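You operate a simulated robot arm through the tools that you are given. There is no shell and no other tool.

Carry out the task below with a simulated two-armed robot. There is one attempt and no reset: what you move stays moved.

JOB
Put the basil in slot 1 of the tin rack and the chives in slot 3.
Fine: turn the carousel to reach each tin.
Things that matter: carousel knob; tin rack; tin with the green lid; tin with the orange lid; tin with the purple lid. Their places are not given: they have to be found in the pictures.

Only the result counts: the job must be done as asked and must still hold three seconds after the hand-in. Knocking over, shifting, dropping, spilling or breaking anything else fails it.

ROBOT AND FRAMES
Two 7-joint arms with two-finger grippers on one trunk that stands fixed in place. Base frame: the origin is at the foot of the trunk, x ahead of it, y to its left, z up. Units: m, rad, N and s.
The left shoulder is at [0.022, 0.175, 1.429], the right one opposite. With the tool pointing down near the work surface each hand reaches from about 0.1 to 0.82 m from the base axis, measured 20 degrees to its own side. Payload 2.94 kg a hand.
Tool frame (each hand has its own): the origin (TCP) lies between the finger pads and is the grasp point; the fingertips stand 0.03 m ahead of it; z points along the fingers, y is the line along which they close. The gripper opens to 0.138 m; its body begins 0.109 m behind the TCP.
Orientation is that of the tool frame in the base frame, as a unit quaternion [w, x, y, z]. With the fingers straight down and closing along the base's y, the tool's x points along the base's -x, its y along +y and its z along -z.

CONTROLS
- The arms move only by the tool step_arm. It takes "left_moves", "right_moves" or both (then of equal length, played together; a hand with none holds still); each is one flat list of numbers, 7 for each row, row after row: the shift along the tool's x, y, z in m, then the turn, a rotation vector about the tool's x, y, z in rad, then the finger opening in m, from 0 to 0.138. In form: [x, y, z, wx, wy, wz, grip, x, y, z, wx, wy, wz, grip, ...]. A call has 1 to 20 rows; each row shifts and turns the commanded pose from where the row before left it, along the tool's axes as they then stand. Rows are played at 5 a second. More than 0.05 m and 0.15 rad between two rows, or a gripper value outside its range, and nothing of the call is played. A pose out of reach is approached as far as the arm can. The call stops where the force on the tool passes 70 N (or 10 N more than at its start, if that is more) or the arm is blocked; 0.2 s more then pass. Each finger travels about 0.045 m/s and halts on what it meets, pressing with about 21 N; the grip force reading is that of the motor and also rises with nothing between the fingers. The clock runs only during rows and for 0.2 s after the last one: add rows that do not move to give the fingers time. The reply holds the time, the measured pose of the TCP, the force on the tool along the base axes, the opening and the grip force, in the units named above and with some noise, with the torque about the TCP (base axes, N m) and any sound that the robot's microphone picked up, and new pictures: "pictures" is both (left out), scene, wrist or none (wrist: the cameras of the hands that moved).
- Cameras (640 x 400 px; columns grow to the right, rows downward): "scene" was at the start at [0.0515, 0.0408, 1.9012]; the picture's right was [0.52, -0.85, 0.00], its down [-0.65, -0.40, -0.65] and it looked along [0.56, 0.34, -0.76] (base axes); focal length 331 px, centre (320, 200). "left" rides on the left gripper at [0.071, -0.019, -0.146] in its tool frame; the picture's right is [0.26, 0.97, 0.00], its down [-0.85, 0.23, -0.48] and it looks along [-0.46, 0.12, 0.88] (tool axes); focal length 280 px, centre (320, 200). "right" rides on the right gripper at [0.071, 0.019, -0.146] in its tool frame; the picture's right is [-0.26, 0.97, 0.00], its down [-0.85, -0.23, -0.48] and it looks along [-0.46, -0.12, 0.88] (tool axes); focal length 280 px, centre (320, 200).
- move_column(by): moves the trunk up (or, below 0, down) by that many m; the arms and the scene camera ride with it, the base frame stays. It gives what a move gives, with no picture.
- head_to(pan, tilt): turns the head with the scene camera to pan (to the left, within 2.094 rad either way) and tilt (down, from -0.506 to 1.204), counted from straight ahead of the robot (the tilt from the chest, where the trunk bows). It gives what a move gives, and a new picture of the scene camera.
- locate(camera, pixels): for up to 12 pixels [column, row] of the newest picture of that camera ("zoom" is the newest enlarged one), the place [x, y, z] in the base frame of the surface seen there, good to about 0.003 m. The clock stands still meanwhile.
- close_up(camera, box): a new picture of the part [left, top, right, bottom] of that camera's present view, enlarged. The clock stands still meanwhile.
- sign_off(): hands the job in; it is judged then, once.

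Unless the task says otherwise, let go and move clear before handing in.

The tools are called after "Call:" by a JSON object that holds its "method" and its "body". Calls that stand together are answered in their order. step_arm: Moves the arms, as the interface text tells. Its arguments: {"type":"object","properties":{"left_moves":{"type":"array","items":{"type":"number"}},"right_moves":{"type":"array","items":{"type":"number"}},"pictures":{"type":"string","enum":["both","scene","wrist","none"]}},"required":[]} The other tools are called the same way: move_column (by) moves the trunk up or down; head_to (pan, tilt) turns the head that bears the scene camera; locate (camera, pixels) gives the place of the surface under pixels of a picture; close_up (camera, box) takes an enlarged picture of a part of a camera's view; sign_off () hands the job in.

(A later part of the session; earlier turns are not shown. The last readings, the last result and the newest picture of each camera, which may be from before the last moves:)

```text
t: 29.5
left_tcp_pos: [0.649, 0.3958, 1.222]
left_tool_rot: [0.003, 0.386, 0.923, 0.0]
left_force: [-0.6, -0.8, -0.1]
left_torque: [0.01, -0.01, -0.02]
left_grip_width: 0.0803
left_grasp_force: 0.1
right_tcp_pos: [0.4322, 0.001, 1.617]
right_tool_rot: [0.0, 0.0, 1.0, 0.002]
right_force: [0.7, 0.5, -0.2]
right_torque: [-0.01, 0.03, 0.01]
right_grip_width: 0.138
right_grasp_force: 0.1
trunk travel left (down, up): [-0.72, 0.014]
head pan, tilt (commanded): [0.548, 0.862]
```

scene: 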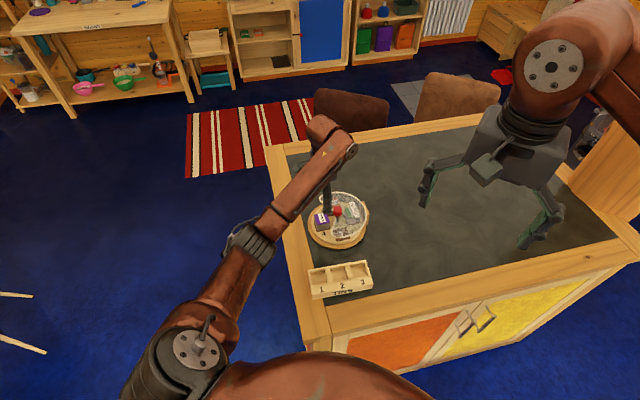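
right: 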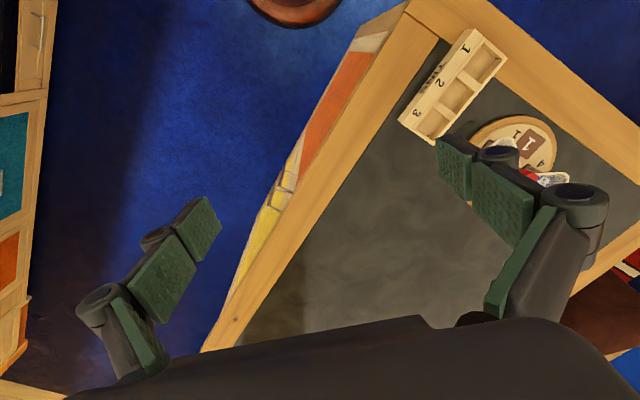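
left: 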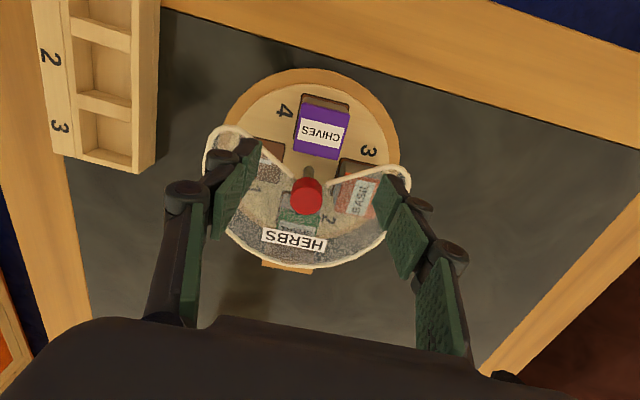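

The tin (lid near (322,132)) is under the hand; I'll zoom and measure the lid corners for exact position and orientation.

Call:
{"method": "close_up", "body": {"camera": "left", "box": [262, 80, 382, 180]}}

Call:
{"method": "locate", "body": {"camera": "zoom", "pixels": [[320, 200], [262, 120], [410, 120]]}}

```text
4.00 times, centred on (322, 130) of left
```

zoom: 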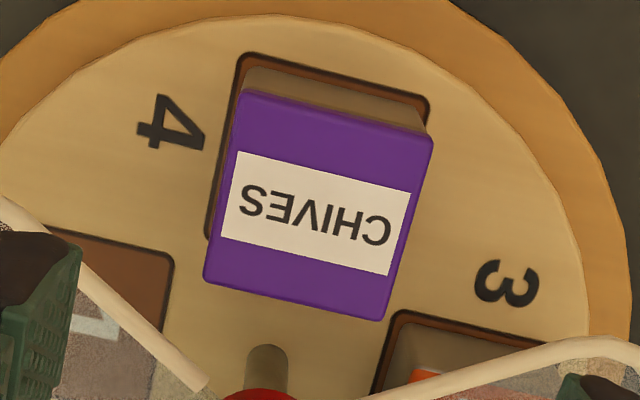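

```text
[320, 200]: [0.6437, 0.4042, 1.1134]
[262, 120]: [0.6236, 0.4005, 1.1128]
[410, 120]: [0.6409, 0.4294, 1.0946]
```

The lid is 44 mm square, centred about 6 mm further out than my tool with a ~1.8° twist. I'll correct for that and descend so fingertips sit ~19 mm below the lid top.

Call:
{"method": "step_arm", "body": {"left_moves": [0.0059, -0.0015, 0, 0, 0, -0.031, 0.08, 0, 0, 0.034, 0, 0, 0, 0.08, 0, 0, 0.03, 0, 0, 0, 0.08, 0, 0, 0.02, 0, 0, 0, 0.08, 0, 0, 0, 0, 0, 0, 0.08], "pictures": "wrist"}}

Call:
{"method": "close_up", "body": {"camera": "left", "box": [220, 70, 420, 230]}}

```text
t: 30.7
left_tcp_pos: [0.6442, 0.399, 1.137]
left_tool_rot: [0.004, 0.37, 0.929, 0.001]
left_force: [0.5, -0.3, -0.3]
left_torque: [0.01, 0.02, 0.01]
left_grip_width: 0.0801
left_grasp_force: 0.1
right_tcp_pos: [0.4325, 0.0007, 1.6174]
right_tool_rot: [0.0, -0.001, 1.0, 0.0]
right_force: [-0.5, -0.3, -0.7]
right_torque: [0.04, 0.0, 0.02]
right_grip_width: 0.1381
right_grasp_force: 0.0
trunk travel left (down, up): [-0.72, 0.014]
head pan, tilt (commanded): [0.548, 0.862]
```

left: 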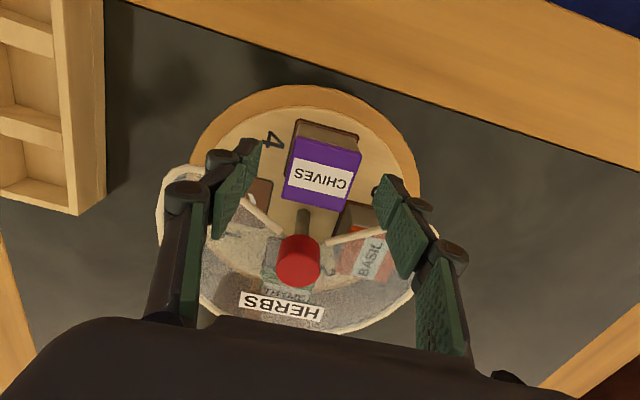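

```text
2.50 times, centred on (320, 150) of left
```

zoom: 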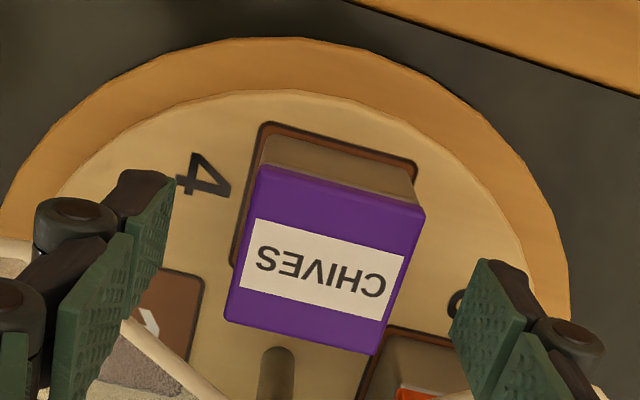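

The tool is centred on the tin to within 1 mm. I'll descend another 13 mm and close.

Call:
{"method": "step_arm", "body": {"left_moves": [0, 0, 0.013, 0, 0, 0, 0.08, 0, 0, 0, 0, 0, 0, 0.06, 0, 0, 0, 0, 0, 0, 0.05, 0, 0, 0, 0, 0, 0, 0.044, 0, 0, 0, 0, 0, 0, 0.038, 0, 0, 0, 0, 0, 0, 0.03], "pictures": "wrist"}}

```text
t: 32.1
left_tcp_pos: [0.6437, 0.3999, 1.125]
left_tool_rot: [0.003, 0.371, 0.929, 0.0]
left_force: [-0.6, -0.1, -0.5]
left_torque: [-0.01, 0.0, 0.02]
left_grip_width: 0.0441
left_grasp_force: 20.7
right_tcp_pos: [0.4328, 0.0017, 1.6176]
right_tool_rot: [0.0, 0.0, 1.0, 0.001]
right_force: [0.3, -0.4, 0.0]
right_torque: [0.0, 0.01, -0.02]
right_grip_width: 0.1381
right_grasp_force: 0.1
trunk travel left (down, up): [-0.72, 0.014]
head pan, tilt (commanded): [0.548, 0.862]
```

left: 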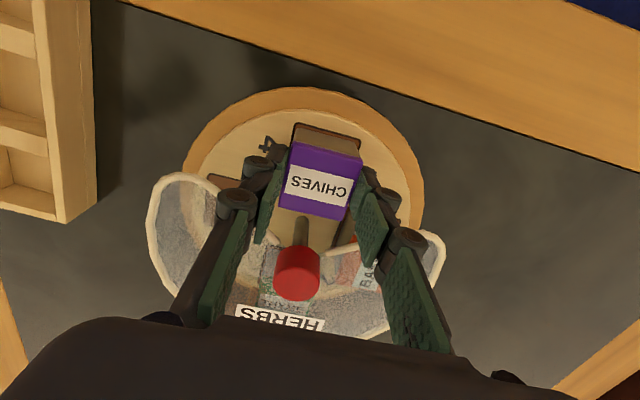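

The tin is held (width 0.044). I'll lift straight up.

Call:
{"method": "step_arm", "body": {"left_moves": [0, 0, -0.008, 0, 0, 0, 0.03, 0, 0, -0.015, 0, 0, 0, 0.03, 0, 0, -0.025, 0, 0, 0, 0.03, 0, 0, -0.025, 0, 0, 0, 0.03, 0, 0, -0.02, 0, 0, 0, 0.03, 0, 0, 0, 0, 0, 0, 0.03]}}

```text
t: 33.5
left_tcp_pos: [0.6435, 0.3991, 1.2181]
left_tool_rot: [0.004, 0.37, 0.929, 0.0]
left_force: [0.4, 0.4, -0.1]
left_torque: [-0.01, -0.02, -0.01]
left_grip_width: 0.0441
left_grasp_force: 21.3
right_tcp_pos: [0.4313, 0.0014, 1.6169]
right_tool_rot: [0.0, 0.0, 1.0, 0.001]
right_force: [-0.5, 0.6, -0.3]
right_torque: [0.01, 0.02, 0.01]
right_grip_width: 0.1382
right_grasp_force: 0.0
trunk travel left (down, up): [-0.72, 0.014]
head pan, tilt (commanded): [0.548, 0.862]
```

scene: 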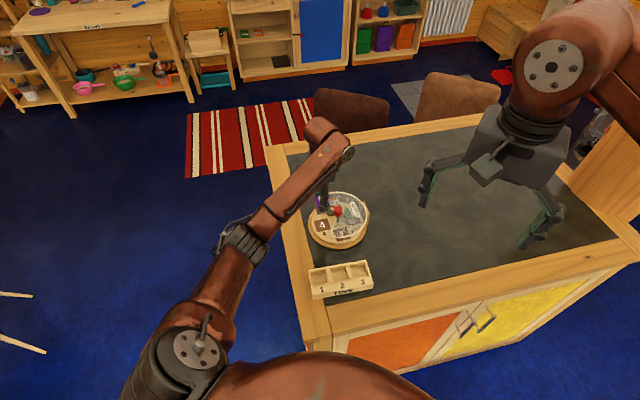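
left: 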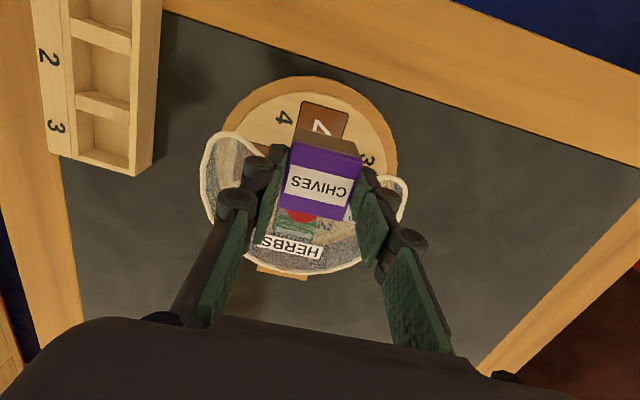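

The tin is lifted cleanly at z≈1.218. I'll carry it over to above slot 3.

Call:
{"method": "step_arm", "body": {"left_moves": [-0.0128, -0.0414, -0.004, 0, 0, 0, 0.03, -0.0128, -0.0414, -0.004, 0, 0, 0, 0.03, -0.0128, -0.0414, 0, 0, 0, 0, 0.03, -0.0128, -0.0414, 0, 0, 0, 0, 0.03, -0.0128, -0.0414, 0, 0, 0, 0, 0.03, 0, 0, 0, 0, 0, 0, 0.03]}}

```text
t: 34.9
left_tcp_pos: [0.5476, 0.2051, 1.225]
left_tool_rot: [0.003, 0.37, 0.929, 0.0]
left_force: [0.5, 0.8, -0.5]
left_torque: [-0.05, -0.01, -0.03]
left_grip_width: 0.0443
left_grasp_force: 21.0
right_tcp_pos: [0.433, 0.0023, 1.6173]
right_tool_rot: [0.0, 0.0, 1.0, 0.0]
right_force: [-0.5, -0.5, -1.2]
right_torque: [0.0, 0.0, 0.0]
right_grip_width: 0.1381
right_grasp_force: 0.2
trunk travel left (down, up): [-0.72, 0.014]
head pan, tilt (commanded): [0.548, 0.862]
```

scene: 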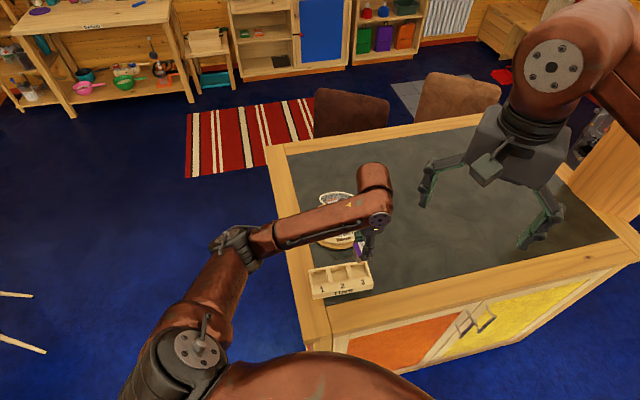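
left: 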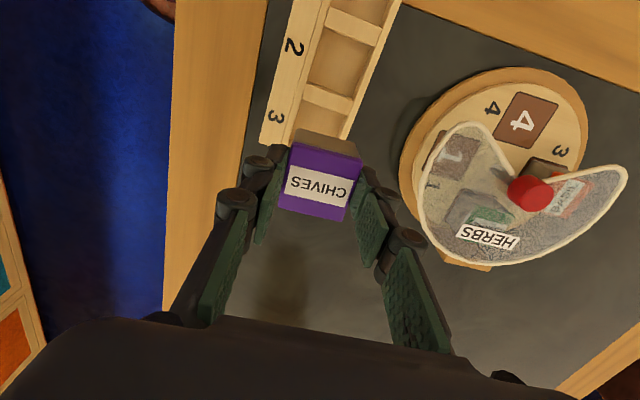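

The hand hovers above slot 3 with the rack visible above the tin. I'll zoom in on the rack to measure its exact alignment relative to the tool.

Call:
{"method": "close_up", "body": {"camera": "left", "box": [250, 0, 410, 150]}}

Call:
{"method": "close_up", "body": {"camera": "left", "box": [255, 70, 375, 150]}}

```text
2.67 times, centred on (330, 75) of left
```

zoom: 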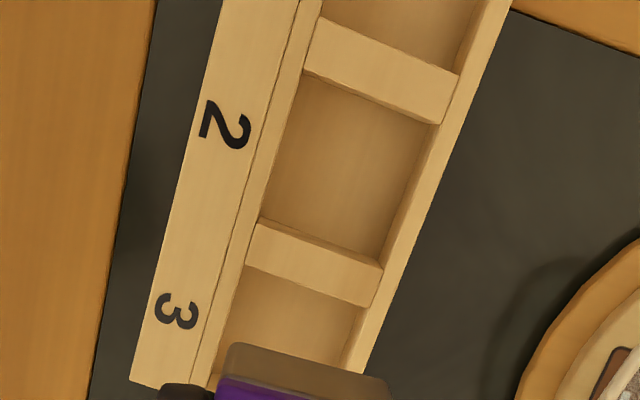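

```text
5.00 times, centred on (315, 110) of left
```

zoom: 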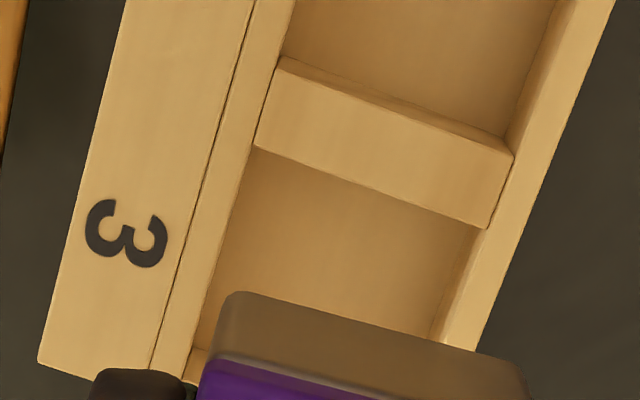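

From this view the rack is rotated about +4.2° about the tool axis relative to the hand, and slot 3's centre is about (−1, −3.5) mm off. I'll correct and descend to just above the walls, then re-check.

Call:
{"method": "step_arm", "body": {"left_moves": [0, 0, 0, 0, 0, 0.073, 0.03, -0.0009, -0.0035, 0, 0, 0, 0, 0.03, 0, 0, 0.035, 0, 0, 0, 0.03, 0, 0, 0.03, 0, 0, 0, 0.03, 0, 0, 0, 0, 0, 0, 0.03]}}

Call:
{"method": "close_up", "body": {"camera": "left", "box": [250, 60, 400, 220]}}

Call:
{"method": "close_up", "body": {"camera": "scene", "box": [290, 225, 400, 305]}}

```text
t: 36.1
left_tcp_pos: [0.5453, 0.2006, 1.1598]
left_tool_rot: [0.003, 0.404, 0.915, 0.001]
left_force: [-0.3, 0.2, -0.6]
left_torque: [0.01, 0.04, 0.02]
left_grip_width: 0.0442
left_grasp_force: 21.4
right_tcp_pos: [0.431, 0.0022, 1.6173]
right_tool_rot: [0.001, 0.0, 1.0, 0.001]
right_force: [0.5, -0.1, 0.0]
right_torque: [0.01, 0.05, -0.01]
right_grip_width: 0.138
right_grasp_force: 0.0
trunk travel left (down, up): [-0.72, 0.014]
head pan, tilt (commanded): [0.548, 0.862]
```

scene: 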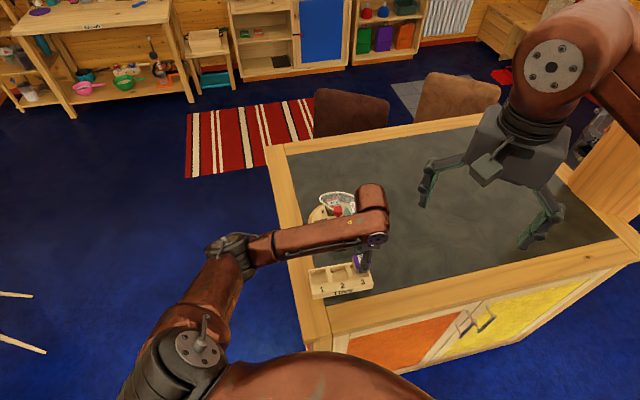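
left: 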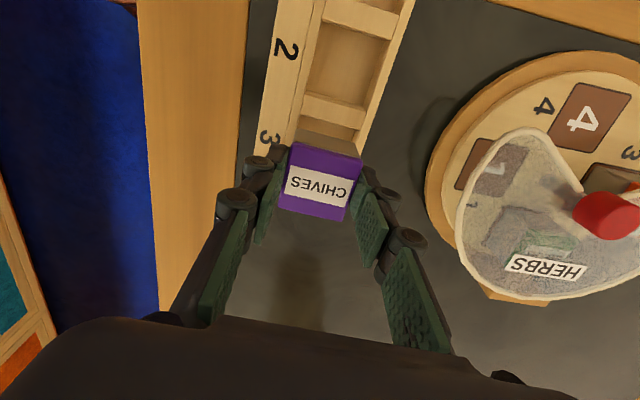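

```text
2.50 times, centred on (325, 140) of left
```

zoom: 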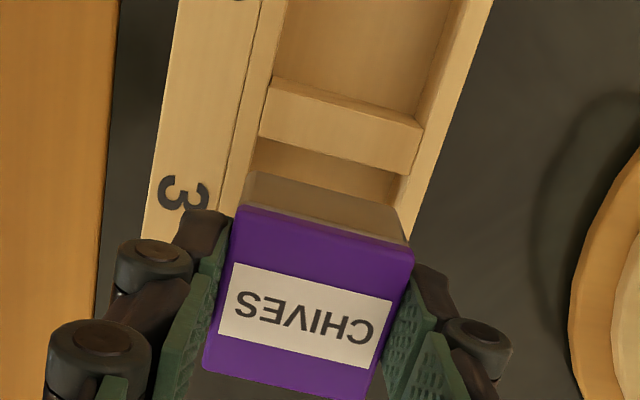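

```text
5.00 times, centred on (345, 265) of scene
```

zoom: 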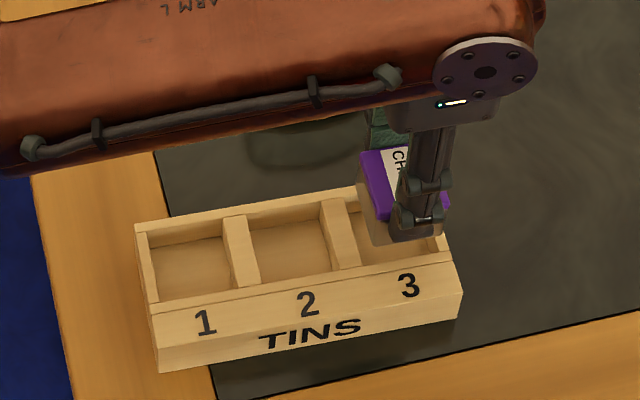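

The tin is aligned with the slot; residual offset is about 1 mm in x and y. I'll check the tin's bottom height in the scene zoom before lowering.

Call:
{"method": "locate", "body": {"camera": "zoom", "pixels": [[366, 165], [372, 195], [376, 215], [378, 230], [380, 238], [395, 235]]}}

Call:
{"method": "close_up", "body": {"camera": "scene", "box": [345, 245, 385, 285]}}

```text
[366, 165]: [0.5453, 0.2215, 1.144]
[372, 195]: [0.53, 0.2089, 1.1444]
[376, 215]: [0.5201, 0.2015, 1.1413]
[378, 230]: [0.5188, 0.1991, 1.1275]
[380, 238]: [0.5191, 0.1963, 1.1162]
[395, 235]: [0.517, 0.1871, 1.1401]
```

```text
10.00 times, centred on (365, 265) of scene
```

zoom: 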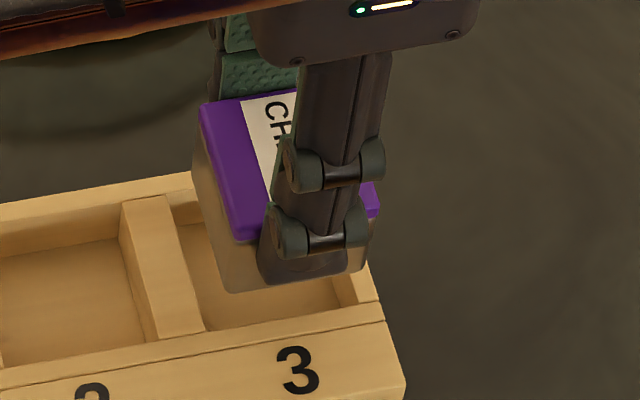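

Call:
{"method": "locate", "body": {"camera": "zoom", "pixels": [[226, 284], [228, 270], [236, 282], [232, 240], [215, 220], [205, 110], [245, 230], [340, 285], [352, 262]]}}

```text
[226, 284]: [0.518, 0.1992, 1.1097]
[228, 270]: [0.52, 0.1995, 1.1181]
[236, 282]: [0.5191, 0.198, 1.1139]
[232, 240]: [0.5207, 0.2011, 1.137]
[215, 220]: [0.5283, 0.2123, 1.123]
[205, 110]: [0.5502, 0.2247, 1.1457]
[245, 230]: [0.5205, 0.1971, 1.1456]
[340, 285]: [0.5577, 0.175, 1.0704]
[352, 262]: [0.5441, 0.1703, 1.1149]
```

The tin bottom is around z≈1.109 here, so it's about 37–44 mm tall. I'll apply the 1 mm corrections and lower it into the slot, stopping a bit above the expected contact to check forces.

Call:
{"method": "step_arm", "body": {"left_moves": [0.0008, 0.0013, 0, 0, 0, 0, 0.03, 0, 0, 0.012, 0, 0, 0, 0.03, 0, 0, 0.012, 0, 0, 0, 0.03, 0, 0, 0.006, 0, 0, 0, 0.03, 0, 0, 0, 0, 0, 0, 0.03], "pictures": "wrist"}}

Call:
{"method": "close_up", "body": {"camera": "left", "box": [250, 60, 400, 220]}}

Call:
{"method": "close_up", "body": {"camera": "scene", "box": [345, 245, 385, 285]}}

```text
t: 37.3
left_tcp_pos: [0.5453, 0.2039, 1.1306]
left_tool_rot: [0.004, 0.404, 0.915, 0.0]
left_force: [-0.9, -0.3, -0.9]
left_torque: [0.01, 0.02, 0.0]
left_grip_width: 0.0441
left_grasp_force: 20.4
right_tcp_pos: [0.4323, 0.0011, 1.6177]
right_tool_rot: [0.0, 0.0, 1.0, 0.001]
right_force: [0.5, -1.1, -0.7]
right_torque: [-0.01, -0.01, -0.02]
right_grip_width: 0.1381
right_grasp_force: 0.1
trunk travel left (down, up): [-0.72, 0.014]
head pan, tilt (commanded): [0.548, 0.862]
```

left: 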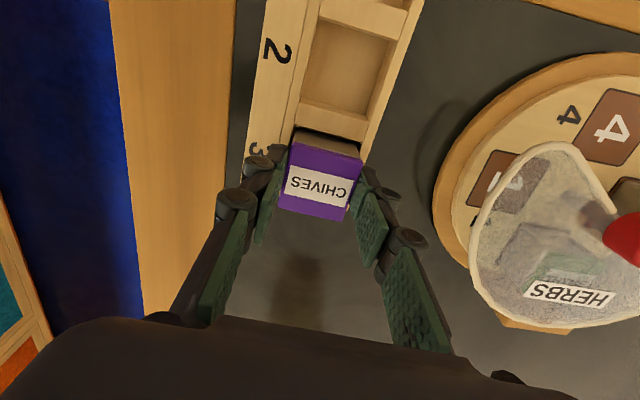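

```text
2.50 times, centred on (325, 140) of left
```

zoom: 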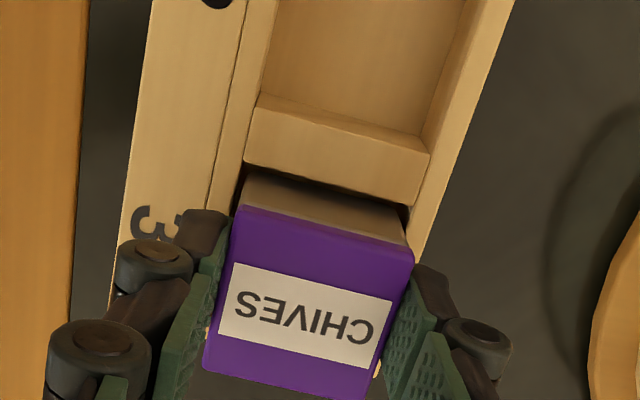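

```text
10.00 times, centred on (365, 265) of scene
```

zoom: 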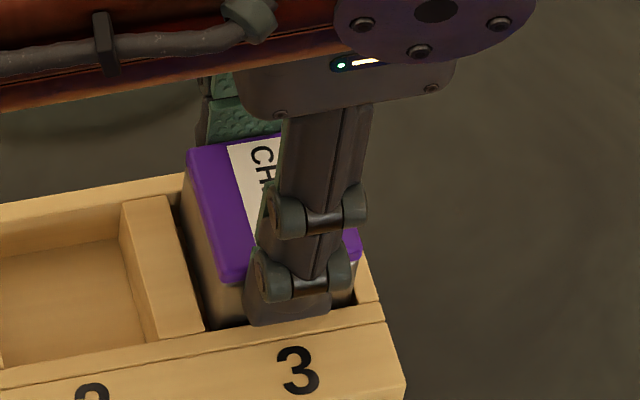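

The tin is entering slot 3 with no contact force. I'll lower it another ~11 mm in small steps.

Call:
{"method": "step_arm", "body": {"left_moves": [0, 0, 0.004, 0, 0, 0, 0.03, 0, 0, 0.003, 0, 0, 0, 0.03, 0, 0, 0.003, 0, 0, 0, 0.03, 0, 0, 0, 0, 0, 0, 0.03], "pictures": "wrist"}}

Call:
{"method": "close_up", "body": {"camera": "left", "box": [250, 60, 400, 220]}}

Call:
{"method": "close_up", "body": {"camera": "scene", "box": [345, 245, 385, 285]}}

```text
t: 38.3
left_tcp_pos: [0.5459, 0.2027, 1.12]
left_tool_rot: [0.003, 0.404, 0.915, 0.001]
left_force: [0.3, -0.2, -0.6]
left_torque: [0.03, 0.0, -0.01]
left_grip_width: 0.0442
left_grasp_force: 21.0
right_tcp_pos: [0.432, 0.0007, 1.6168]
right_tool_rot: [0.0, 0.0, 1.0, 0.001]
right_force: [0.6, 0.5, -0.2]
right_torque: [-0.01, 0.05, 0.02]
right_grip_width: 0.138
right_grasp_force: 0.1
trunk travel left (down, up): [-0.72, 0.014]
head pan, tilt (commanded): [0.548, 0.862]
```

left: 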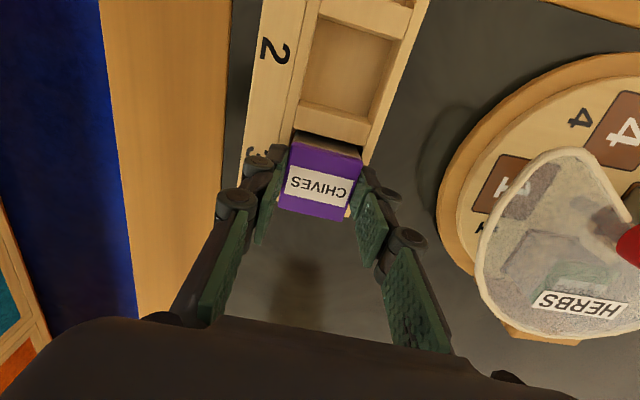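

```text
2.50 times, centred on (325, 140) of left
```

zoom: 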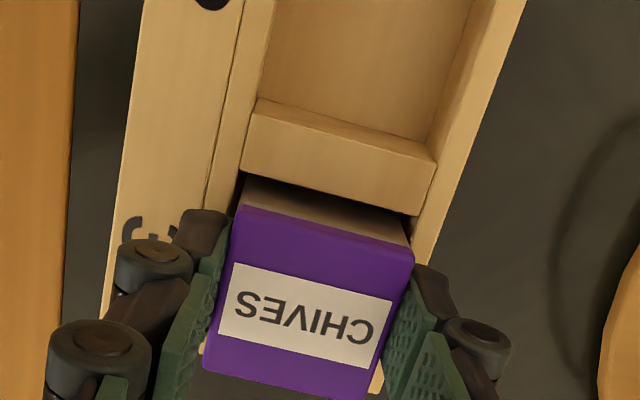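

```text
10.00 times, centred on (365, 265) of scene
```

zoom: 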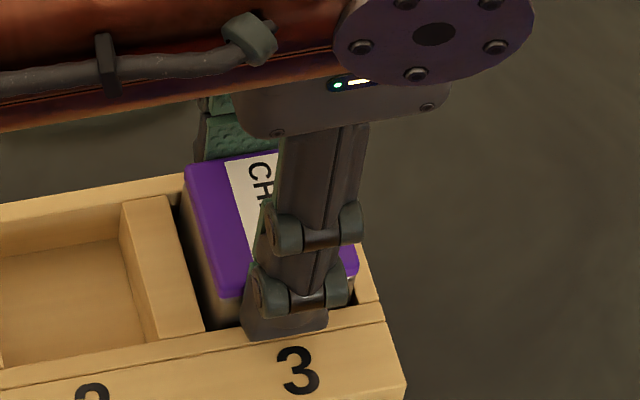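

No contact yet at z=1.120. I'll go another 2 mm and then open.

Call:
{"method": "step_arm", "body": {"left_moves": [0, 0, 0.002, 0, 0, 0, 0.03, 0, 0, 0, 0, 0, 0, 0.03], "pictures": "none"}}

```text
t: 38.9
left_tcp_pos: [0.5462, 0.2043, 1.118]
left_tool_rot: [0.003, 0.404, 0.915, 0.0]
left_force: [0.1, -0.2, -0.5]
left_torque: [0.0, -0.03, 0.01]
left_grip_width: 0.0439
left_grasp_force: 20.7
right_tcp_pos: [0.4325, 0.0009, 1.6186]
right_tool_rot: [0.0, 0.001, 1.0, 0.0]
right_force: [0.0, 0.4, 0.6]
right_torque: [0.03, -0.01, -0.04]
right_grip_width: 0.1381
right_grasp_force: 0.1
trunk travel left (down, up): [-0.72, 0.014]
head pan, tilt (commanded): [0.548, 0.862]
```

Call:
{"method": "step_arm", "body": {"left_moves": [0, 0, 0.0015, 0, 0, 0, 0.03, 0, 0, 0, 0, 0, 0, 0.03], "pictures": "wrist"}}

Call:
{"method": "close_up", "body": {"camera": "scene", "box": [345, 245, 385, 285]}}

```text
t: 39.5
left_tcp_pos: [0.5464, 0.2046, 1.1177]
left_tool_rot: [0.003, 0.403, 0.915, 0.0]
left_force: [-1.1, -0.1, -0.3]
left_torque: [0.01, 0.0, -0.01]
left_grip_width: 0.044
left_grasp_force: 21.6
right_tcp_pos: [0.4322, 0.0017, 1.6177]
right_tool_rot: [0.0, 0.0, 1.0, 0.001]
right_force: [0.6, 0.7, 0.8]
right_torque: [0.03, 0.0, -0.04]
right_grip_width: 0.1381
right_grasp_force: 0.1
trunk travel left (down, up): [-0.72, 0.014]
head pan, tilt (commanded): [0.548, 0.862]
```

left: 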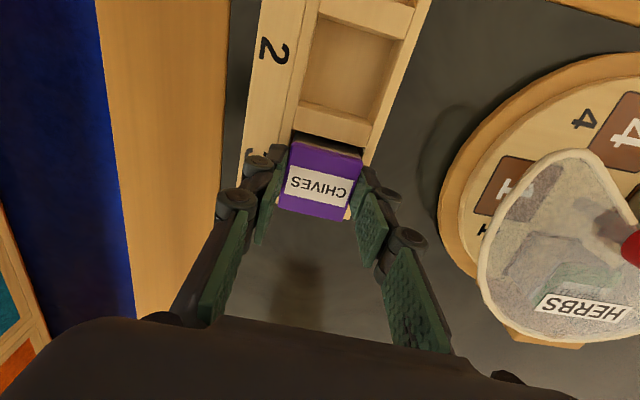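

```text
10.00 times, centred on (365, 265) of scene
```

zoom: 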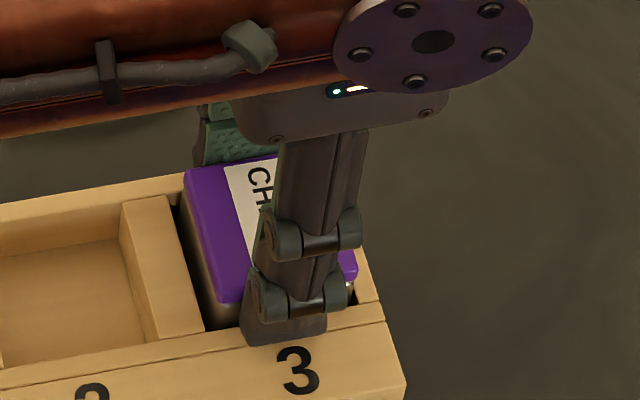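

Still no contact; the remaining drop is at most a few millimetres inside the slot. I'll open slowly and lift clear.

Call:
{"method": "step_arm", "body": {"left_moves": [0, 0, 0, 0, 0, 0, 0.046, 0, 0, 0, 0, 0, 0, 0.052, 0, 0, 0, 0, 0, 0, 0.06, 0, 0, 0, 0, 0, 0, 0.07, 0, 0, -0.01, 0, 0, 0, 0.07, 0, 0, -0.03, 0, 0, 0, 0.07, 0, 0, -0.04, 0, 0, 0, 0.07, 0, 0, -0.02, 0, 0, 0, 0.07]}}

Call:
{"method": "close_up", "body": {"camera": "left", "box": [250, 0, 410, 220]}}

Call:
{"method": "close_up", "body": {"camera": "scene", "box": [290, 225, 400, 305]}}

```text
t: 41.3
left_tcp_pos: [0.5465, 0.2027, 1.2179]
left_tool_rot: [0.003, 0.403, 0.915, 0.001]
left_force: [1.0, 0.1, -0.6]
left_torque: [-0.02, -0.02, -0.03]
left_grip_width: 0.0702
left_grasp_force: 0.1
right_tcp_pos: [0.431, 0.0005, 1.6173]
right_tool_rot: [0.0, 0.0, 1.0, 0.001]
right_force: [0.0, 0.2, 0.1]
right_torque: [-0.01, -0.04, -0.04]
right_grip_width: 0.138
right_grasp_force: 0.0
trunk travel left (down, up): [-0.72, 0.014]
head pan, tilt (commanded): [0.548, 0.862]
```

scene: 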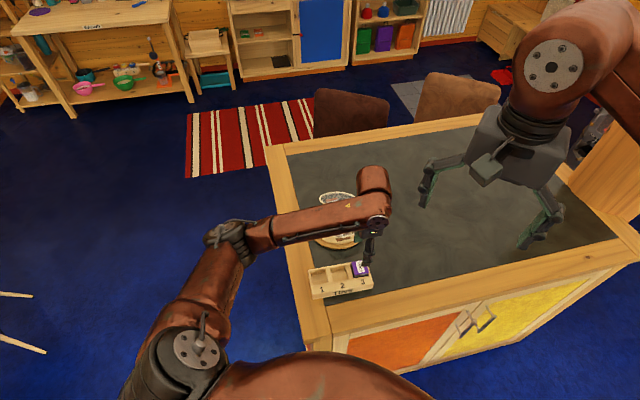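
left: 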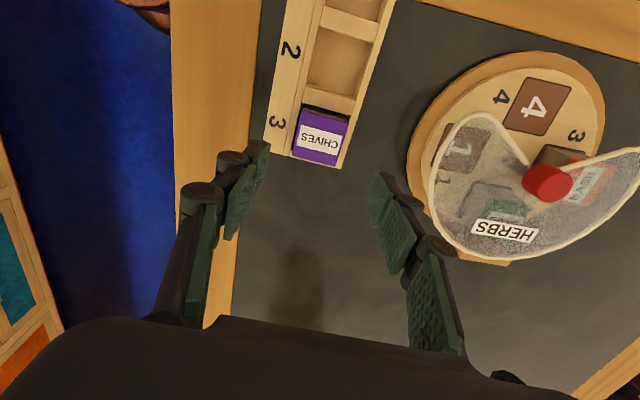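

```text
1.82 times, centred on (330, 110) of left
```

zoom: 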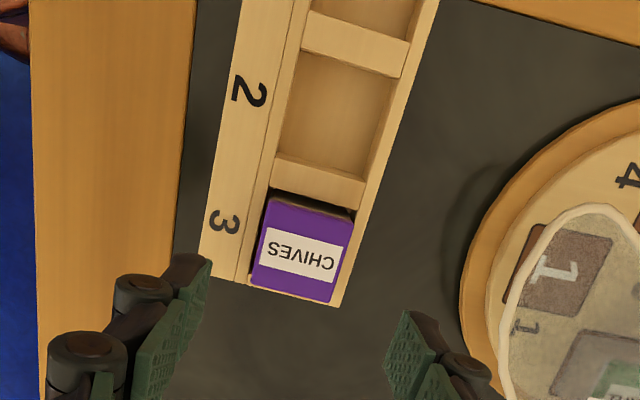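

```text
5.00 times, centred on (345, 265) of scene
```

zoom: 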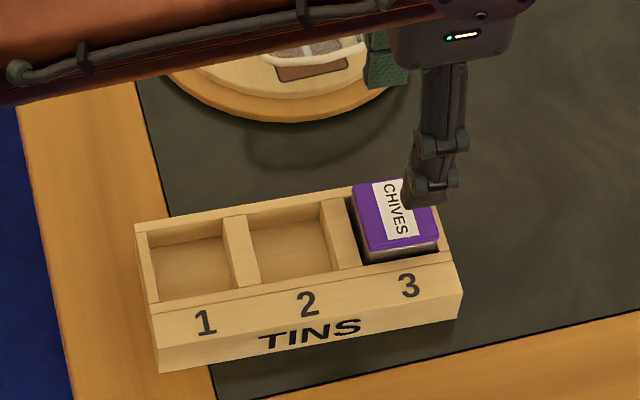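

Chives sits squarely in slot 3. I'll verify that it's level, then go back to the knob.

Call:
{"method": "locate", "body": {"camera": "zoom", "pixels": [[360, 192], [370, 243], [432, 232], [400, 215], [385, 255], [300, 250]]}}

Call:
{"method": "locate", "body": {"camera": "left", "pixels": [[302, 115], [343, 124], [300, 152], [333, 160], [319, 138], [540, 182]]}}

```text
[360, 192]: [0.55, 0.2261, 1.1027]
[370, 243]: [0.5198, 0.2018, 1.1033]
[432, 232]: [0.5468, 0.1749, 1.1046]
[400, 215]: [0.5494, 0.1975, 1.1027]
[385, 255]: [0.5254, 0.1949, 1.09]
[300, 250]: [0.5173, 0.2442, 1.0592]
```

```text
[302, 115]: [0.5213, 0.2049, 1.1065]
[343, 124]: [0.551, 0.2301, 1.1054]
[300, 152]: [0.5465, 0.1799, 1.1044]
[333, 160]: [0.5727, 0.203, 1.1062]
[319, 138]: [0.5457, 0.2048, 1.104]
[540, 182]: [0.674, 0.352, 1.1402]
```

Chives is level at z≈1.104 in slot 3. Now I'll return to the knob for the second quarter-turn.

Call:
{"method": "step_arm", "body": {"left_moves": [0.0042, 0.0415, 0, 0, 0, 0, 0.06, 0.0042, 0.0415, 0, 0, 0, 0, 0.06, 0.0042, 0.0416, 0, 0, 0, 0, 0.06, 0.0042, 0.0416, 0, 0, 0, 0, 0.06, 0.0042, 0.0416, 0, 0, 0, 0, 0.06, 0, 0, 0, 0, 0, 0, 0.06]}}

Call:
{"method": "close_up", "body": {"camera": "left", "box": [270, 110, 370, 190]}}

```text
t: 42.7
left_tcp_pos: [0.6845, 0.3589, 1.218]
left_tool_rot: [0.003, 0.404, 0.915, 0.001]
left_force: [-0.4, -0.2, -0.7]
left_torque: [0.02, 0.0, -0.01]
left_grip_width: 0.06
left_grasp_force: 0.1
right_tcp_pos: [0.4302, 0.0011, 1.6168]
right_tool_rot: [0.0, 0.0, 1.0, 0.002]
right_force: [0.3, 0.5, -0.2]
right_torque: [0.03, -0.02, 0.03]
right_grip_width: 0.138
right_grasp_force: 0.1
trunk travel left (down, up): [-0.72, 0.014]
head pan, tilt (commanded): [0.548, 0.862]
```

scene: 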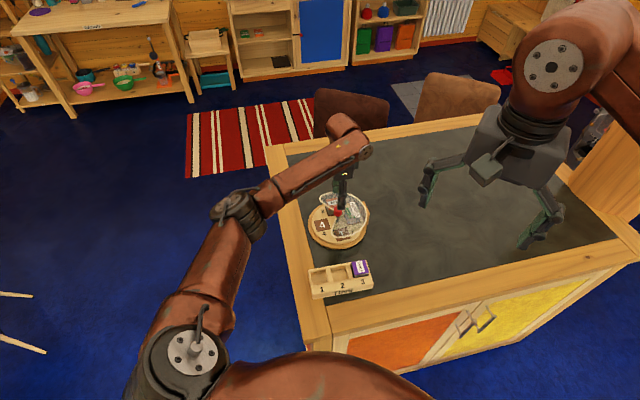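
left: 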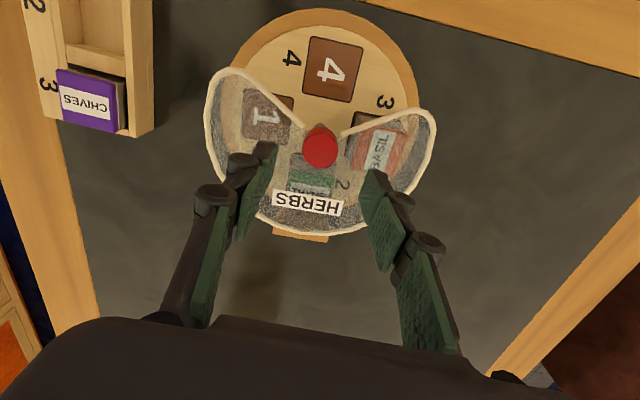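

```text
5.00 times, centred on (320, 150) of left
```

zoom: 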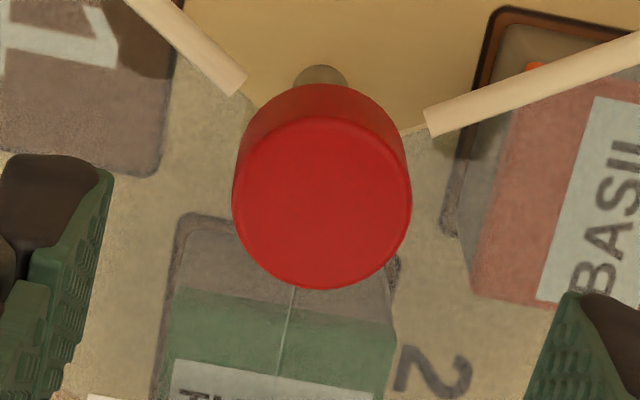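

The knob is centred under the tool again. I'll descend to z≈1.158 and close on it.

Call:
{"method": "step_arm", "body": {"left_moves": [0, 0, 0.02, 0, 0, 0, 0.06, 0, 0, 0.02, 0, 0, 0, 0.06, 0, 0, 0.02, 0, 0, 0, 0.06, 0, 0, 0, 0, 0, 0, 0.06, 0, 0, 0, 0, 0, 0, 0.04, 0, 0, 0, 0, 0, 0, 0.032, 0, 0, 0, 0, 0, 0, 0.024, 0, 0, 0, 0, 0, 0, 0.015, 0, 0, 0, 0, 0, 0, 0.015], "pictures": "wrist"}}

```text
t: 44.7
left_tcp_pos: [0.6861, 0.3603, 1.1576]
left_tool_rot: [0.003, 0.403, 0.915, 0.0]
left_force: [1.1, 2.0, 1.1]
left_torque: [0.14, 0.02, -0.03]
left_grip_width: 0.0293
left_grasp_force: 20.4
right_tcp_pos: [0.4315, 0.002, 1.618]
right_tool_rot: [0.0, -0.001, 1.0, 0.001]
right_force: [1.1, 0.3, 0.3]
right_torque: [0.0, 0.02, 0.0]
right_grip_width: 0.1381
right_grasp_force: 0.0
trunk travel left (down, up): [-0.72, 0.014]
head pan, tilt (commanded): [0.548, 0.862]
```

left: 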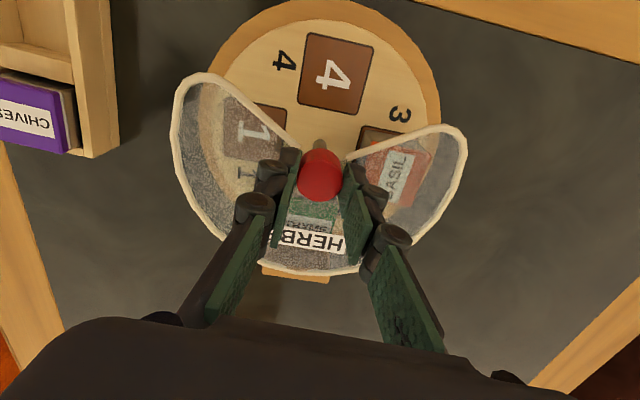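

Knob gripped. I'll turn it counter-clockwise about 89°.

Call:
{"method": "step_arm", "body": {"left_moves": [0, 0, 0, 0, 0, -0.0775, 0.015, 0, 0, 0, 0, 0, -0.0775, 0.015, 0, 0, 0, 0, 0, -0.0775, 0.015, 0, 0, 0, 0, 0, -0.0775, 0.015, 0, 0, 0, 0, 0, -0.0775, 0.015, 0, 0, 0, 0, 0, -0.0775, 0.015, 0, 0, 0, 0, 0, -0.0775, 0.015, 0, 0, 0, 0, 0, -0.0775, 0.015, 0, 0, 0, 0, 0, -0.0775, 0.015, 0, 0, 0, 0, 0, -0.0775, 0.015], "pictures": "wrist"}}

Call:
{"method": "step_arm", "body": {"left_moves": [0, 0, 0, 0, 0, -0.0775, 0.015, 0, 0, 0, 0, 0, -0.0775, 0.015, 0, 0, 0, 0, 0, -0.0775, 0.015, 0, 0, 0, 0, 0, -0.0775, 0.015, 0, 0, 0, 0, 0, -0.0775, 0.015, 0, 0, 0, 0, 0, -0.0775, 0.015, 0, 0, 0, 0, 0, -0.0775, 0.015, 0, 0, 0, 0, 0, -0.0775, 0.015, 0, 0, 0, 0, 0, -0.0775, 0.015, 0, 0, 0, 0, 0, -0.0775, 0.015, 0, 0, 0, 0, 0, 0, 0.015], "pictures": "wrist"}}

```text
t: 46.9
left_tcp_pos: [0.6848, 0.3599, 1.1578]
left_tool_rot: [0.002, 0.028, 1.0, -0.001]
left_force: [1.4, 0.9, 0.3]
left_torque: [0.02, -0.33, -0.01]
left_grip_width: 0.0294
left_grasp_force: 20.7
right_tcp_pos: [0.4313, 0.0019, 1.6173]
right_tool_rot: [0.0, -0.001, 1.0, 0.001]
right_force: [-0.1, 0.1, 0.4]
right_torque: [-0.03, -0.03, 0.01]
right_grip_width: 0.1379
right_grasp_force: 0.1
trunk travel left (down, up): [-0.72, 0.014]
head pan, tilt (commanded): [0.548, 0.862]
```

left: 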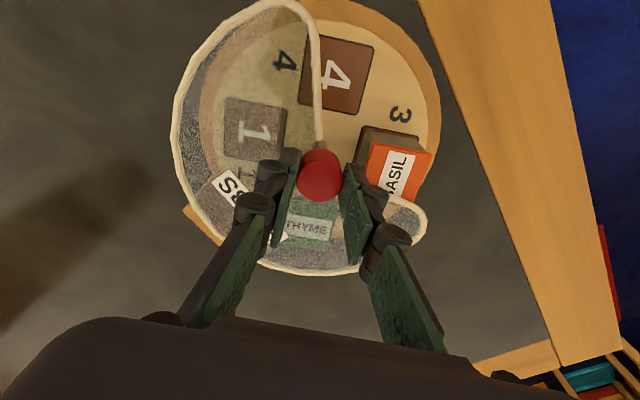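

```text
t: 49.3
left_tcp_pos: [0.687, 0.3593, 1.1586]
left_tool_rot: [0.002, -0.352, 0.936, -0.002]
left_force: [0.8, -1.7, 0.3]
left_torque: [0.06, -0.1, 0.06]
left_grip_width: 0.0294
left_grasp_force: 20.9
right_tcp_pos: [0.4322, 0.0025, 1.6172]
right_tool_rot: [0.0, 0.0, 1.0, 0.001]
right_force: [0.5, 0.3, -0.2]
right_torque: [0.01, -0.01, 0.02]
right_grip_width: 0.1381
right_grasp_force: 0.0
trunk travel left (down, up): [-0.72, 0.014]
head pan, tilt (commanded): [0.548, 0.862]
```

left: 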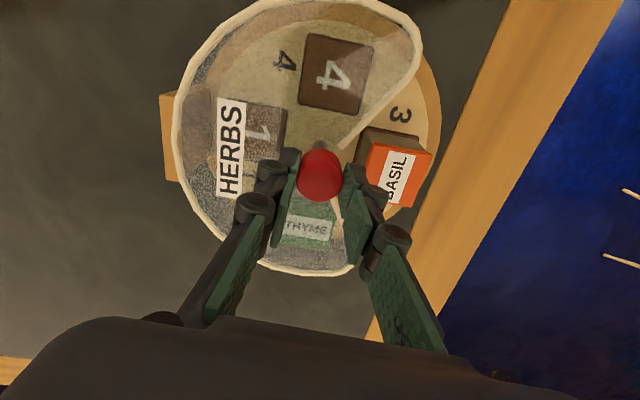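

Basil is now in the open sector. I'll release, lift, turn the wrist back and hover over the basil tin.

Call:
{"method": "step_arm", "body": {"left_moves": [0, 0, 0, 0, 0, 0, 0.035, 0, 0, 0, 0, 0, 0, 0.06, 0, 0, 0, 0, 0, 0, 0.07, 0, 0, -0.02, 0, 0, 0, 0.07, 0, 0, -0.025, 0, 0, 0, 0.07, 0, 0, -0.02, 0, 0, 0, 0.07, 0, 0, 0, 0, 0, 0.125, 0.07, 0, 0, 0, 0, 0, 0.125, 0.07, 0, 0, 0, 0, 0, 0.125, 0.07, 0, 0, 0, 0, 0, 0.125, 0.07, 0, 0, 0, 0, 0, 0.125, 0.07, 0, 0, 0, 0, 0, 0.125, 0.07, 0, 0, 0, 0, 0, 0.125, 0.07, 0, 0, 0, 0, 0, 0.125, 0.07, 0, 0, 0, 0, 0, 0.125, 0.07, 0, 0, 0, 0, 0, 0.125, 0.07, 0, 0, 0, 0, 0, 0.125, 0.08, 0, 0, 0, 0, 0, 0.125, 0.08, 0.0285, 0, 0, 0, 0, 0, 0.08, 0.0285, 0, 0, 0, 0, 0, 0.08]}}

Call:
{"method": "close_up", "body": {"camera": "left", "box": [262, 80, 382, 180]}}

```text
t: 53.5
left_tcp_pos: [0.6432, 0.4012, 1.2224]
left_tool_rot: [0.003, 0.381, 0.925, 0.001]
left_force: [0.1, 0.3, -1.1]
left_torque: [-0.04, -0.01, 0.01]
left_grip_width: 0.0801
left_grasp_force: 0.0
right_tcp_pos: [0.4316, 0.0034, 1.6184]
right_tool_rot: [0.0, 0.0, 1.0, -0.001]
right_force: [-0.7, 0.5, 0.5]
right_torque: [-0.03, -0.07, -0.02]
right_grip_width: 0.138
right_grasp_force: 0.1
trunk travel left (down, up): [-0.72, 0.014]
head pan, tilt (commanded): [0.548, 0.862]
```

scene: 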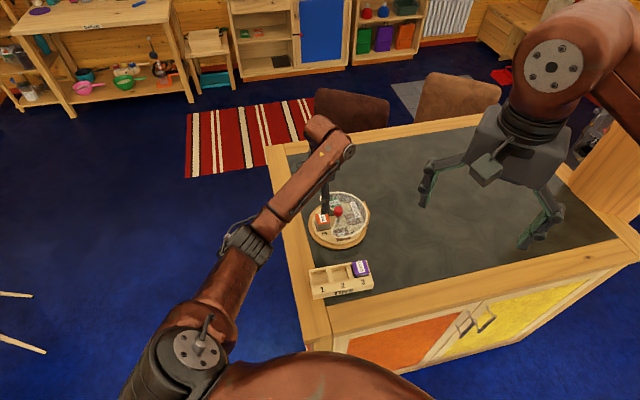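
left: 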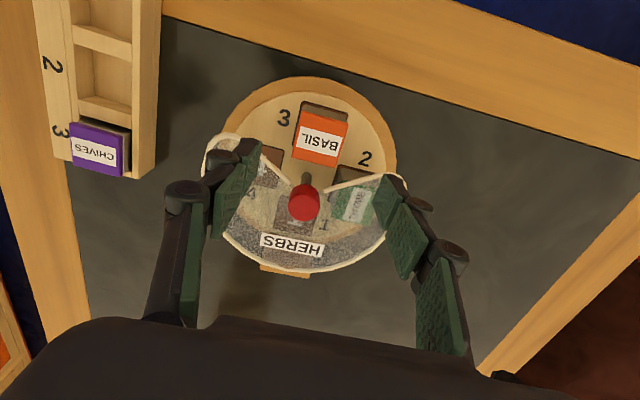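

```text
4.00 times, centred on (322, 130) of left
```

zoom: 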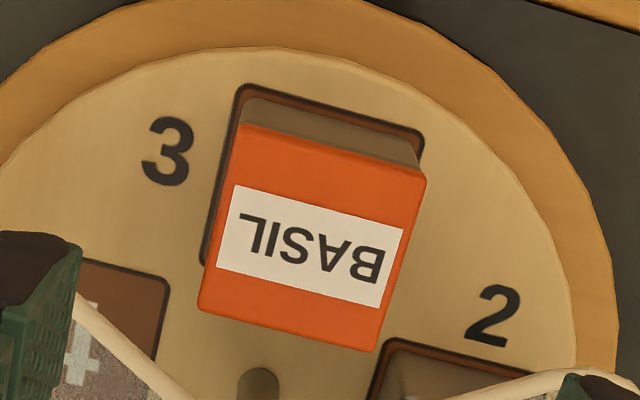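

The basil lid is aligned, only about 2 mm off in x. I'll correct, descend and check once more before closing.

Call:
{"method": "step_arm", "body": {"left_moves": [-0.0021, -0.0006, 0, 0, 0, 0, 0.08, 0, 0, 0.034, 0, 0, 0, 0.08, 0, 0, 0.03, 0, 0, 0, 0.08, 0, 0, 0.02, 0, 0, 0, 0.08, 0, 0, 0, 0, 0, 0, 0.08], "pictures": "wrist"}}

Call:
{"method": "close_up", "body": {"camera": "left", "box": [220, 70, 420, 230]}}

```text
t: 54.7
left_tcp_pos: [0.6461, 0.3986, 1.1393]
left_tool_rot: [0.003, 0.381, 0.925, 0.001]
left_force: [0.2, 0.6, -0.6]
left_torque: [0.0, 0.0, 0.02]
left_grip_width: 0.0801
left_grasp_force: 0.1
right_tcp_pos: [0.4316, 0.0042, 1.6178]
right_tool_rot: [0.0, 0.0, 1.0, 0.001]
right_force: [0.8, 0.0, -0.6]
right_torque: [0.02, 0.03, 0.01]
right_grip_width: 0.1379
right_grasp_force: 0.2
trunk travel left (down, up): [-0.72, 0.014]
head pan, tilt (commanded): [0.548, 0.862]
```

left: 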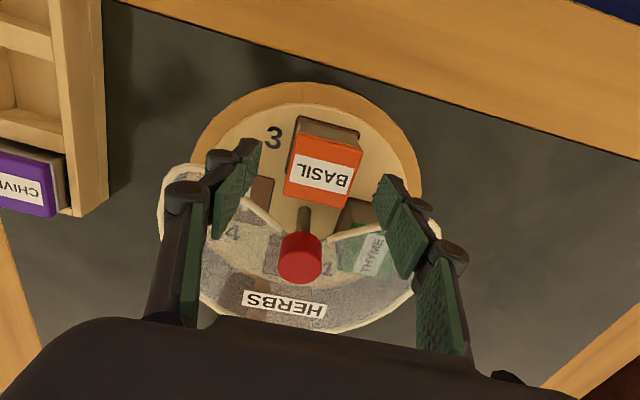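

```text
2.50 times, centred on (320, 150) of left
```

zoom: 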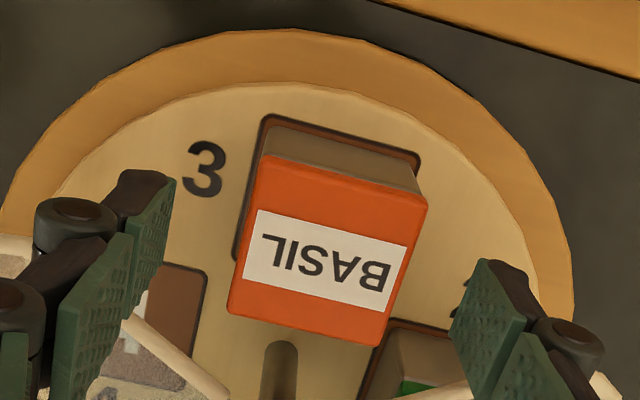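

Centred within 1 mm. I'll descend 12 mm, close, and lift.

Call:
{"method": "step_arm", "body": {"left_moves": [0.0008, 0.0003, 0.0115, 0, 0, 0, 0.08, 0, 0, 0, 0, 0, 0, 0.06, 0, 0, 0, 0, 0, 0, 0.05, 0, 0, 0, 0, 0, 0, 0.044, 0, 0, 0, 0, 0, 0, 0.038, 0, 0, 0, 0, 0, 0, 0.03], "pictures": "wrist"}}

```text
t: 56.1
left_tcp_pos: [0.6458, 0.3985, 1.1263]
left_tool_rot: [0.004, 0.381, 0.925, 0.0]
left_force: [-0.8, 0.4, 0.4]
left_torque: [-0.01, 0.02, -0.02]
left_grip_width: 0.0442
left_grasp_force: 21.4
right_tcp_pos: [0.431, 0.001, 1.6175]
right_tool_rot: [0.0, 0.0, 1.0, 0.001]
right_force: [-0.6, 0.4, -0.3]
right_torque: [-0.01, 0.02, 0.0]
right_grip_width: 0.1379
right_grasp_force: 0.2
trunk travel left (down, up): [-0.72, 0.014]
head pan, tilt (commanded): [0.548, 0.862]
```

left: 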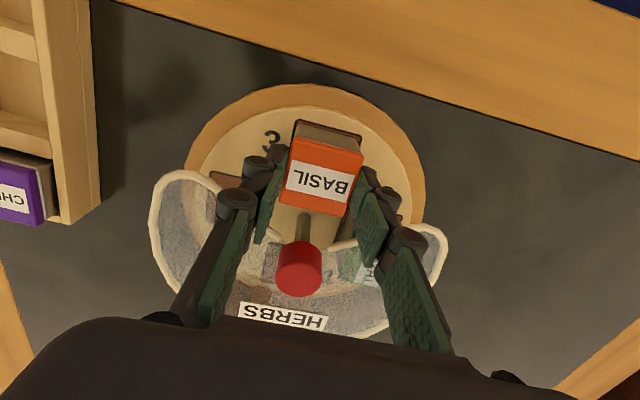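

Basil is gripped (width 0.044). I'll lift and carry it above slot 1.

Call:
{"method": "step_arm", "body": {"left_moves": [0, 0, -0.008, 0, 0, 0, 0.03, 0, 0, -0.015, 0, 0, 0, 0.03, 0, 0, -0.025, 0, 0, 0, 0.03, 0, 0, -0.025, 0, 0, 0, 0.03, 0, 0, -0.025, 0, 0, 0, 0.03, 0.0126, -0.0405, 0, 0, 0, 0, 0.03, 0.0126, -0.0405, 0, 0, 0, 0, 0.03, 0.0126, -0.0405, 0, 0, 0, 0, 0.03, 0.0125, -0.0406, 0, 0, 0, 0, 0.03, 0.0125, -0.0406, 0, 0, 0, 0, 0.03, 0, 0, 0, 0, 0, 0.046, 0.03, 0, 0, 0, 0, 0, 0, 0.03]}}

Call:
{"method": "close_up", "body": {"camera": "left", "box": [250, 60, 400, 220]}}

```text
t: 58.7
left_tcp_pos: [0.4576, 0.2989, 1.2244]
left_tool_rot: [0.003, 0.402, 0.916, 0.001]
left_force: [-0.5, 0.2, -0.4]
left_torque: [-0.03, -0.03, 0.0]
left_grip_width: 0.0443
left_grasp_force: 21.0
right_tcp_pos: [0.4315, 0.0015, 1.6173]
right_tool_rot: [0.0, 0.0, 1.0, 0.001]
right_force: [0.0, 0.7, 0.4]
right_torque: [-0.01, -0.01, -0.04]
right_grip_width: 0.1379
right_grasp_force: 0.0
trunk travel left (down, up): [-0.72, 0.014]
head pan, tilt (commanded): [0.548, 0.862]
```

scene: 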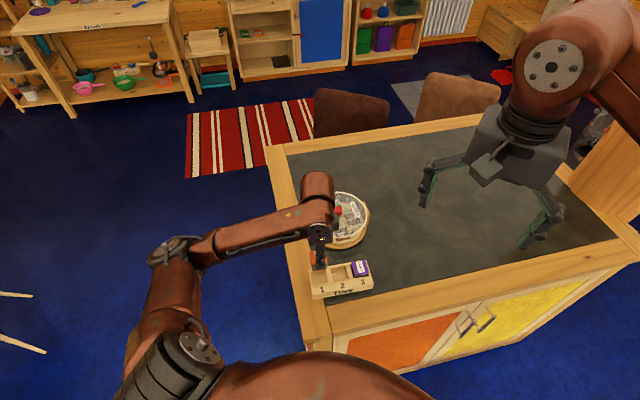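
left: 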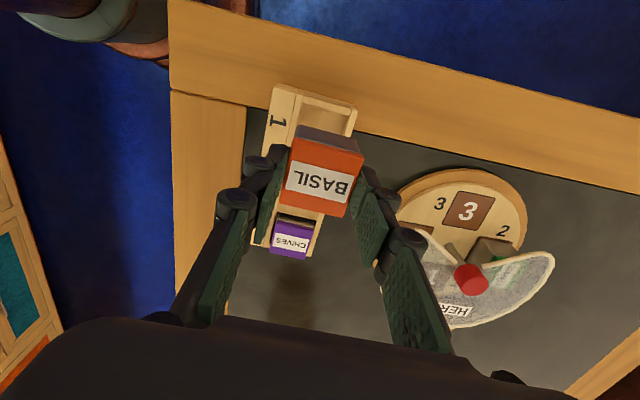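

```text
2.50 times, centred on (325, 140) of left
```

zoom: 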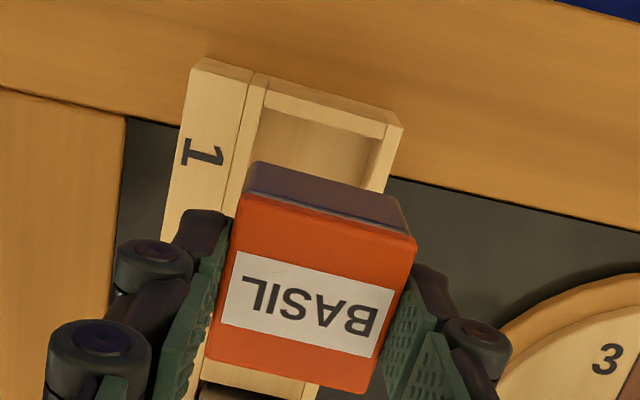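

The hand hovers above slot 1. I'll zoom further on the visible slot edge to measure alignment.

Call:
{"method": "close_up", "body": {"camera": "left", "box": [265, 75, 365, 145]}}

```text
5.71 times, centred on (315, 110) of left
```

zoom: 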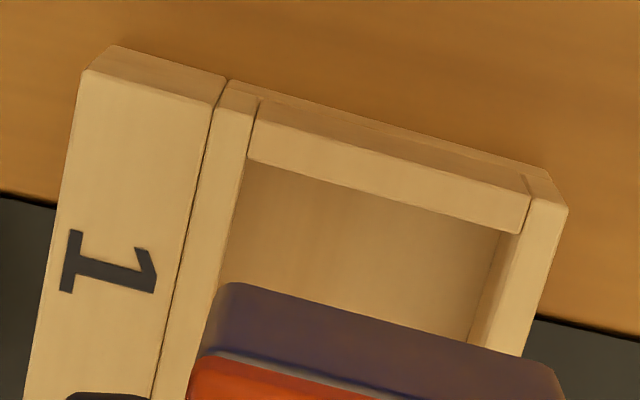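

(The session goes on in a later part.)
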